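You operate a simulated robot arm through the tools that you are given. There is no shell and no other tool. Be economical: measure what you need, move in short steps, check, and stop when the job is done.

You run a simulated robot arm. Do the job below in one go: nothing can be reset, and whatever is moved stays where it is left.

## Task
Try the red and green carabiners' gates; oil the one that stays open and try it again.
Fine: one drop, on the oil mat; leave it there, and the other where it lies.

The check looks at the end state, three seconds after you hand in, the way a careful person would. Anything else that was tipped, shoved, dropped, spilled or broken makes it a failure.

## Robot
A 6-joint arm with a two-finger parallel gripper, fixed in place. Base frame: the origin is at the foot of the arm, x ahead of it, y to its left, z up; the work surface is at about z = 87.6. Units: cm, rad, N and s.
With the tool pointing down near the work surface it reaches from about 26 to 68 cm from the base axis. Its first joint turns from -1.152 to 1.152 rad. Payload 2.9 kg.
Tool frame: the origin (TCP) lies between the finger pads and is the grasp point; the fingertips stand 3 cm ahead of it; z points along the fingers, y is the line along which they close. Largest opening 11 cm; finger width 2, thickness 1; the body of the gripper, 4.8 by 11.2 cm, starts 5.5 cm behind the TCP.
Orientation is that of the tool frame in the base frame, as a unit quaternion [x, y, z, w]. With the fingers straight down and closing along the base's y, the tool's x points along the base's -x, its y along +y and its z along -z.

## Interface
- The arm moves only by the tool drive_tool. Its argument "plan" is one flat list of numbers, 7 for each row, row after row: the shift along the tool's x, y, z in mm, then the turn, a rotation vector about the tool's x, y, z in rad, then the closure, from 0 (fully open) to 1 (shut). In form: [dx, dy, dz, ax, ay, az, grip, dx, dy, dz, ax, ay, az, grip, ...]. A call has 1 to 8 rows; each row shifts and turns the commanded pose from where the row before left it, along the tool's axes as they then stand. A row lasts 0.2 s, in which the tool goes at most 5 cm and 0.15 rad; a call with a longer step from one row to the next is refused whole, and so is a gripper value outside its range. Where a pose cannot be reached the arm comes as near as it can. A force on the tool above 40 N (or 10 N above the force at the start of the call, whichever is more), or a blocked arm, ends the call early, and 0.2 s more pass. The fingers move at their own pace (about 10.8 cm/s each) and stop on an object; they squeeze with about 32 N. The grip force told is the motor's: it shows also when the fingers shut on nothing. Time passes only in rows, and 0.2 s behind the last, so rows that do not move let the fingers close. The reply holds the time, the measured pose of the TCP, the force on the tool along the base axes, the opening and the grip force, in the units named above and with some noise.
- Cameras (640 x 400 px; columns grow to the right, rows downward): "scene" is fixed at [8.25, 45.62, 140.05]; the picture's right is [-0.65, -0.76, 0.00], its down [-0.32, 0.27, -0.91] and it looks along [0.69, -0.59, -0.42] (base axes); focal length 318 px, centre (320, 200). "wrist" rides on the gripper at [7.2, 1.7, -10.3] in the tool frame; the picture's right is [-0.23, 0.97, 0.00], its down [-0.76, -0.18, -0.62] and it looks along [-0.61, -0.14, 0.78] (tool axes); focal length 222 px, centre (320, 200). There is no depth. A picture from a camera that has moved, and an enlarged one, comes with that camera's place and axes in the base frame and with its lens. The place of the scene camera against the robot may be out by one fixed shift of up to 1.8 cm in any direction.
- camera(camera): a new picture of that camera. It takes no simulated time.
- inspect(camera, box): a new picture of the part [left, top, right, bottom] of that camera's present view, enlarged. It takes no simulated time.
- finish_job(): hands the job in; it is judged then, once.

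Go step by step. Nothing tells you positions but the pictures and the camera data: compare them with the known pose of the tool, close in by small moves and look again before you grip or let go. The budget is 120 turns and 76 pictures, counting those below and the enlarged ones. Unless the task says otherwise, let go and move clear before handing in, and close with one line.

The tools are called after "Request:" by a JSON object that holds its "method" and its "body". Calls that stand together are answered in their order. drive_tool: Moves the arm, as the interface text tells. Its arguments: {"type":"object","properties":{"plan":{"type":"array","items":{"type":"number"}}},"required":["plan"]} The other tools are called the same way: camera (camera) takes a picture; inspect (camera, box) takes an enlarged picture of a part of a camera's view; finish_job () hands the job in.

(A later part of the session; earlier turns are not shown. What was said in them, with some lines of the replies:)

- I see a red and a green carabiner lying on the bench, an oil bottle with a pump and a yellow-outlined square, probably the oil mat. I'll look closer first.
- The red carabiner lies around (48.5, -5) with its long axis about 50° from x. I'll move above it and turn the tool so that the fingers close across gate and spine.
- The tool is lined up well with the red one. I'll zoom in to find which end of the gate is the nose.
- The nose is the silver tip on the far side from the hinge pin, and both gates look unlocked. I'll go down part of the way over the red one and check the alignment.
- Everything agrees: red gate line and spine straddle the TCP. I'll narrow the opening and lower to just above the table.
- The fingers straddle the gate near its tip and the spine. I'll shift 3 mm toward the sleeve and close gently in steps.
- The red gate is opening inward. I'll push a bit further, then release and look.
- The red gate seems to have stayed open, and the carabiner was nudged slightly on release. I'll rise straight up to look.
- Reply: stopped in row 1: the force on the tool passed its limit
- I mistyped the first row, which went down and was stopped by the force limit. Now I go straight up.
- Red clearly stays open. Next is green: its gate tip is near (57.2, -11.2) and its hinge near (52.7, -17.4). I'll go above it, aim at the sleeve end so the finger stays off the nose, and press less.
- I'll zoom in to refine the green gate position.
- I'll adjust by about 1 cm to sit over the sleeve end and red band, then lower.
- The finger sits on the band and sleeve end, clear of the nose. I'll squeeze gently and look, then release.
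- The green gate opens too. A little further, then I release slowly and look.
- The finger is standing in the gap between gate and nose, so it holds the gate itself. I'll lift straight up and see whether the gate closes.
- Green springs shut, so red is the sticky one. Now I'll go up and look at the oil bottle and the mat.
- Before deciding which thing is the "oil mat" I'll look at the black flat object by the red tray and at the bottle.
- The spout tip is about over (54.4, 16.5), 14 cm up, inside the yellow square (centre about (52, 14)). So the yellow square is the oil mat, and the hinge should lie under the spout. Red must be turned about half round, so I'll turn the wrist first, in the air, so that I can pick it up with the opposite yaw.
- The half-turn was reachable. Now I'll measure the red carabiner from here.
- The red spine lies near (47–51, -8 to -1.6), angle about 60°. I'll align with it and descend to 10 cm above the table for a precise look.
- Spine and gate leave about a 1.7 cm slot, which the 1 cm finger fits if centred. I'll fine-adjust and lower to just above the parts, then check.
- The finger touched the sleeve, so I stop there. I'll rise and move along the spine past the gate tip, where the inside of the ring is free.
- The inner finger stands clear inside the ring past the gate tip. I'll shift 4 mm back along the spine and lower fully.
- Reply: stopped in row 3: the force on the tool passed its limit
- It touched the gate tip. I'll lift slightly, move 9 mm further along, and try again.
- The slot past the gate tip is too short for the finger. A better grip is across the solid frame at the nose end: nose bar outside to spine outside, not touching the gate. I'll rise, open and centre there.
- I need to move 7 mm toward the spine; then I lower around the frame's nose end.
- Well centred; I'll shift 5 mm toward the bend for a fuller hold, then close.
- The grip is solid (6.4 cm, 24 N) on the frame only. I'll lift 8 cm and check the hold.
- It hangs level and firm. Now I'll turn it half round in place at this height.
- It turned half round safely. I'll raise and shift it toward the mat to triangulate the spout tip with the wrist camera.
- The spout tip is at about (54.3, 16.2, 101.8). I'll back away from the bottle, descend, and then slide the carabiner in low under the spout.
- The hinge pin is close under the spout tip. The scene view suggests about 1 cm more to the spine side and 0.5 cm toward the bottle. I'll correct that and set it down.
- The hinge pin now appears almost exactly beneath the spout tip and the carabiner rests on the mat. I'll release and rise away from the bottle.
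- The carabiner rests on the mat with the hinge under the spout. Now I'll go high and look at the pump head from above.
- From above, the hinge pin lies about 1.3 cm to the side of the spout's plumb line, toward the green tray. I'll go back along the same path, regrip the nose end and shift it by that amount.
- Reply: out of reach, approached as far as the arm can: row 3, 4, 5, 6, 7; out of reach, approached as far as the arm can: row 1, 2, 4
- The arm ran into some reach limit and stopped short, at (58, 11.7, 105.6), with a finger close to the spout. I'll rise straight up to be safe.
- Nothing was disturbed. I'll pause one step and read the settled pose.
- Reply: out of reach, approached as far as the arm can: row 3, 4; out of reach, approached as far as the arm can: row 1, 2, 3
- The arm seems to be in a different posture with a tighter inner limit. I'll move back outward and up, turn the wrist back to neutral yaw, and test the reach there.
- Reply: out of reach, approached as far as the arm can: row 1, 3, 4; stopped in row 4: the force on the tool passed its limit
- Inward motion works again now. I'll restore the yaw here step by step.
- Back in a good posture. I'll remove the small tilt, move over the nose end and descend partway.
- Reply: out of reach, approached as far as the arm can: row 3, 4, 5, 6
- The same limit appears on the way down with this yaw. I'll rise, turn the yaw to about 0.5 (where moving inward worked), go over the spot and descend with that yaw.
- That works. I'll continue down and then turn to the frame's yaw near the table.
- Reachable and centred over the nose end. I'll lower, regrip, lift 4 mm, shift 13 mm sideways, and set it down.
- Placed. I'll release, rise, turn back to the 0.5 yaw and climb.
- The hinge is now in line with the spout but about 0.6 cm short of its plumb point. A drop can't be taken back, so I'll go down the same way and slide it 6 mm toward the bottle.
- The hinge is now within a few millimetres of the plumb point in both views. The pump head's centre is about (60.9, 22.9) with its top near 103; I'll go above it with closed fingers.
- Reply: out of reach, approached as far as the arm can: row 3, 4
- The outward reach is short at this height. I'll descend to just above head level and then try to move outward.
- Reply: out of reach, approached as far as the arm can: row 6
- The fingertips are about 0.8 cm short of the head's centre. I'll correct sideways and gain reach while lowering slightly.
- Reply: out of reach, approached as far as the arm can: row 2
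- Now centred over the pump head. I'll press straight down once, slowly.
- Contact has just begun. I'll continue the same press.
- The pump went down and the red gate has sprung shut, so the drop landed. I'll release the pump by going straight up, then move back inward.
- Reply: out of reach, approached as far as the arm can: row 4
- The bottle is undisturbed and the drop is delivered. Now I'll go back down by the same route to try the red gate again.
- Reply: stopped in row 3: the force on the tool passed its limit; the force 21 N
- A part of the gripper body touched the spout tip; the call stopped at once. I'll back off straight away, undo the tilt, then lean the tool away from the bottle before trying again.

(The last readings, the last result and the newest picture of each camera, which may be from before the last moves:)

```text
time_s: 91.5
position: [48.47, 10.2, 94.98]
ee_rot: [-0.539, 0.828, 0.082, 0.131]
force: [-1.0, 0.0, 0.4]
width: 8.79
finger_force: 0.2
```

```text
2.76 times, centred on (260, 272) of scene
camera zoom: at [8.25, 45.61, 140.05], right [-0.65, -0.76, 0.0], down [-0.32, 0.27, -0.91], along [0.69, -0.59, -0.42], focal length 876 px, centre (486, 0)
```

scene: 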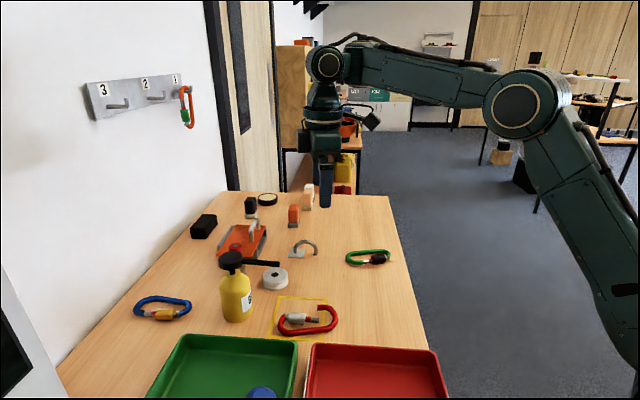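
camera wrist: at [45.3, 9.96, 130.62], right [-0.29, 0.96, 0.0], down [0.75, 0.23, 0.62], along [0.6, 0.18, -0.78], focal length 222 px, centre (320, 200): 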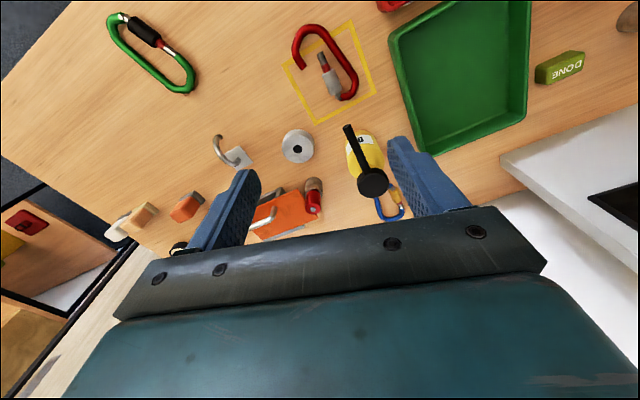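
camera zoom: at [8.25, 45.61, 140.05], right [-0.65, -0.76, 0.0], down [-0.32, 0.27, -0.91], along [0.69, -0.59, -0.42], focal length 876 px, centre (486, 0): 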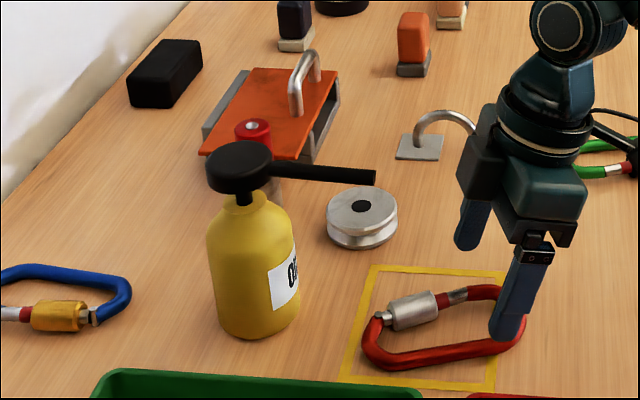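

The bottle is where it was, and the tool now leans clear of the spout. I'll move to the gate, lower and check.

Request:
{"method": "drive_tool", "body": {"plan": [-13.6, -1.5, 4.2, 0, 0, 0, 0.2, -13.7, -1.5, 4.2, 0, 0, 0, 0.2, 5.3, 0, 17.2, 0, 0, 0, 0.2, 5.3, 0, 17.2, 0, 0, 0, 0.2, 0, 0, 0, 0, 0, 0, 0.2]}}

Request:
{"method": "inspect", "body": {"camera": "wrist", "box": [200, 0, 480, 240]}}

```text
time_s: 92.7
position: [49.89, 12.69, 91.12]
ee_rot: [-0.539, 0.828, 0.082, 0.129]
force: [-2.6, -3.7, 9.0]
width: 8.87
finger_force: 0.5
```

```text
1.67 times, centred on (340, 120) of wrist
camera zoom: at [44.3, 4.3, 98.86], right [-0.8, 0.59, 0.06], down [0.38, 0.42, 0.83], along [0.46, 0.69, -0.56], focal length 370 px, centre (287, 333)
```

zoom: 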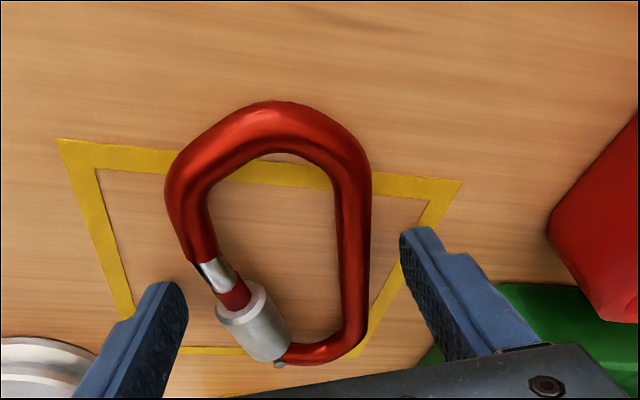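

Well placed, with the tips just touching the table. I'll raise 3 mm and squeeze gently.

Request:
{"method": "drive_tool", "body": {"plan": [-0.9, 0, -2.9, 0, 0, 0, 0.3, 0, 0, 0, 0, 0, 0, 0.38, 0, 0, 0, 0, 0, 0, 0.43, 0, 0, 0, 0, 0, 0, 0.47, 0, 0, 0, 0, 0, 0, 0.51, 0, 0, 0, 0, 0, 0, 0.55, 0, 0, 0, 0, 0, 0, 0.55]}}

Request:
{"method": "inspect", "body": {"camera": "wrist", "box": [200, 0, 480, 240]}}

```text
time_s: 94.3
position: [49.95, 12.75, 91.5]
ee_rot: [-0.539, 0.828, 0.081, 0.129]
force: [-0.4, -0.3, 1.1]
width: 4.98
finger_force: 0.6
```

```text
1.67 times, centred on (340, 120) of wrist
camera zoom: at [44.22, 4.36, 99.18], right [-0.8, 0.59, 0.06], down [0.38, 0.42, 0.83], along [0.46, 0.69, -0.56], focal length 370 px, centre (287, 333)
```

zoom: 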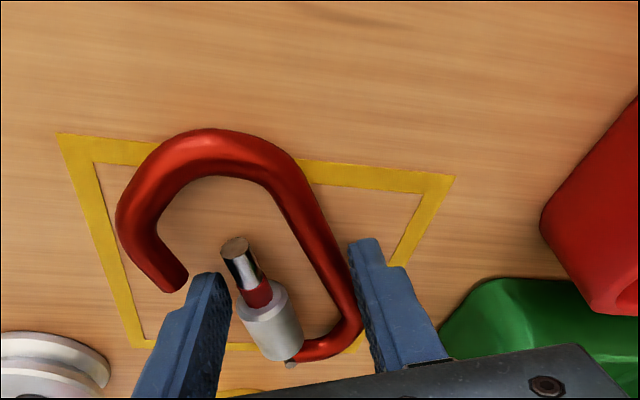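

The gate opens freely. I'll ease off a little and lift straight up so no finger is caught, then back away from the bottle.

Request:
{"method": "drive_tool", "body": {"plan": [0, 0, 0, 0, 0, 0, 0.53, 0, 0, 0, 0, 0, 0, 0.51, -4.4, 0, -14.3, 0, 0, 0, 0.51, -5.9, 0, -19.1, 0, 0, 0, 0.5, 19.1, 0, -5.9, 0, 0, 0, 0.5, 28.7, 0, -8.9, 0, 0, 0, 0.4, 20, 0, -30, 0, 0, 0, 0.3]}}

Request:
{"method": "inspect", "body": {"camera": "scene", "box": [180, 200, 400, 345]}}

```text
time_s: 95.9
position: [46.88, 5.41, 97.24]
ee_rot: [-0.539, 0.828, 0.081, 0.13]
force: [-1.0, -0.2, -0.1]
width: 7.7
finger_force: 0.1
```

```text
2.76 times, centred on (290, 272) of scene
camera zoom: at [8.24, 45.62, 140.05], right [-0.65, -0.76, 0.0], down [-0.32, 0.27, -0.91], along [0.69, -0.59, -0.42], focal length 876 px, centre (403, 0)
```

zoom: 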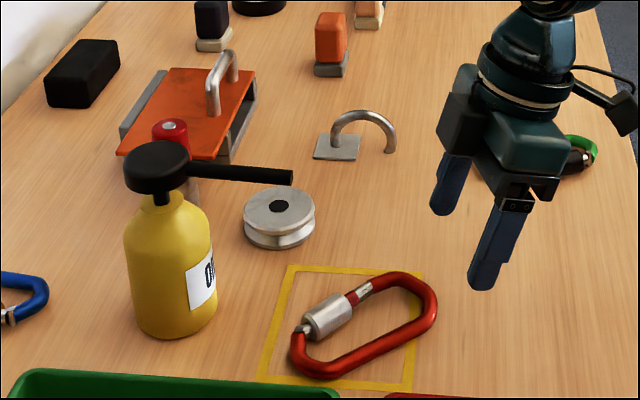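

The red gate springs shut by itself now and the carabiner lies on the mat; bottle and green are in order. I'll rise clear and hand in.

Request:
{"method": "drive_tool", "body": {"plan": [0, 0, -30, 0, 0, 0, 0.2, 0, 0, -30, 0, 0, 0, 0.2, 0, 0, -30, 0, 0, 0, 0.2]}}

Request:
{"method": "finish_job", "body": {}}

```text
time_s: 96.7
position: [45.56, 2.78, 105.8]
ee_rot: [-0.539, 0.828, 0.081, 0.13]
force: [0.0, 0.5, 0.7]
width: 8.79
finger_force: 0.0
```

```text
The job is handed in.
```

The red carabiner's gate was the one that stayed open: I oiled it with one drop on the mat, and it now shuts by itself; it lies on the mat with its nose end slightly over the edge. The green gate shuts properly, though testing nudged that carabiner by about a centimetre, and the gripper brushed the oil spout once without visibly moving the bottle.
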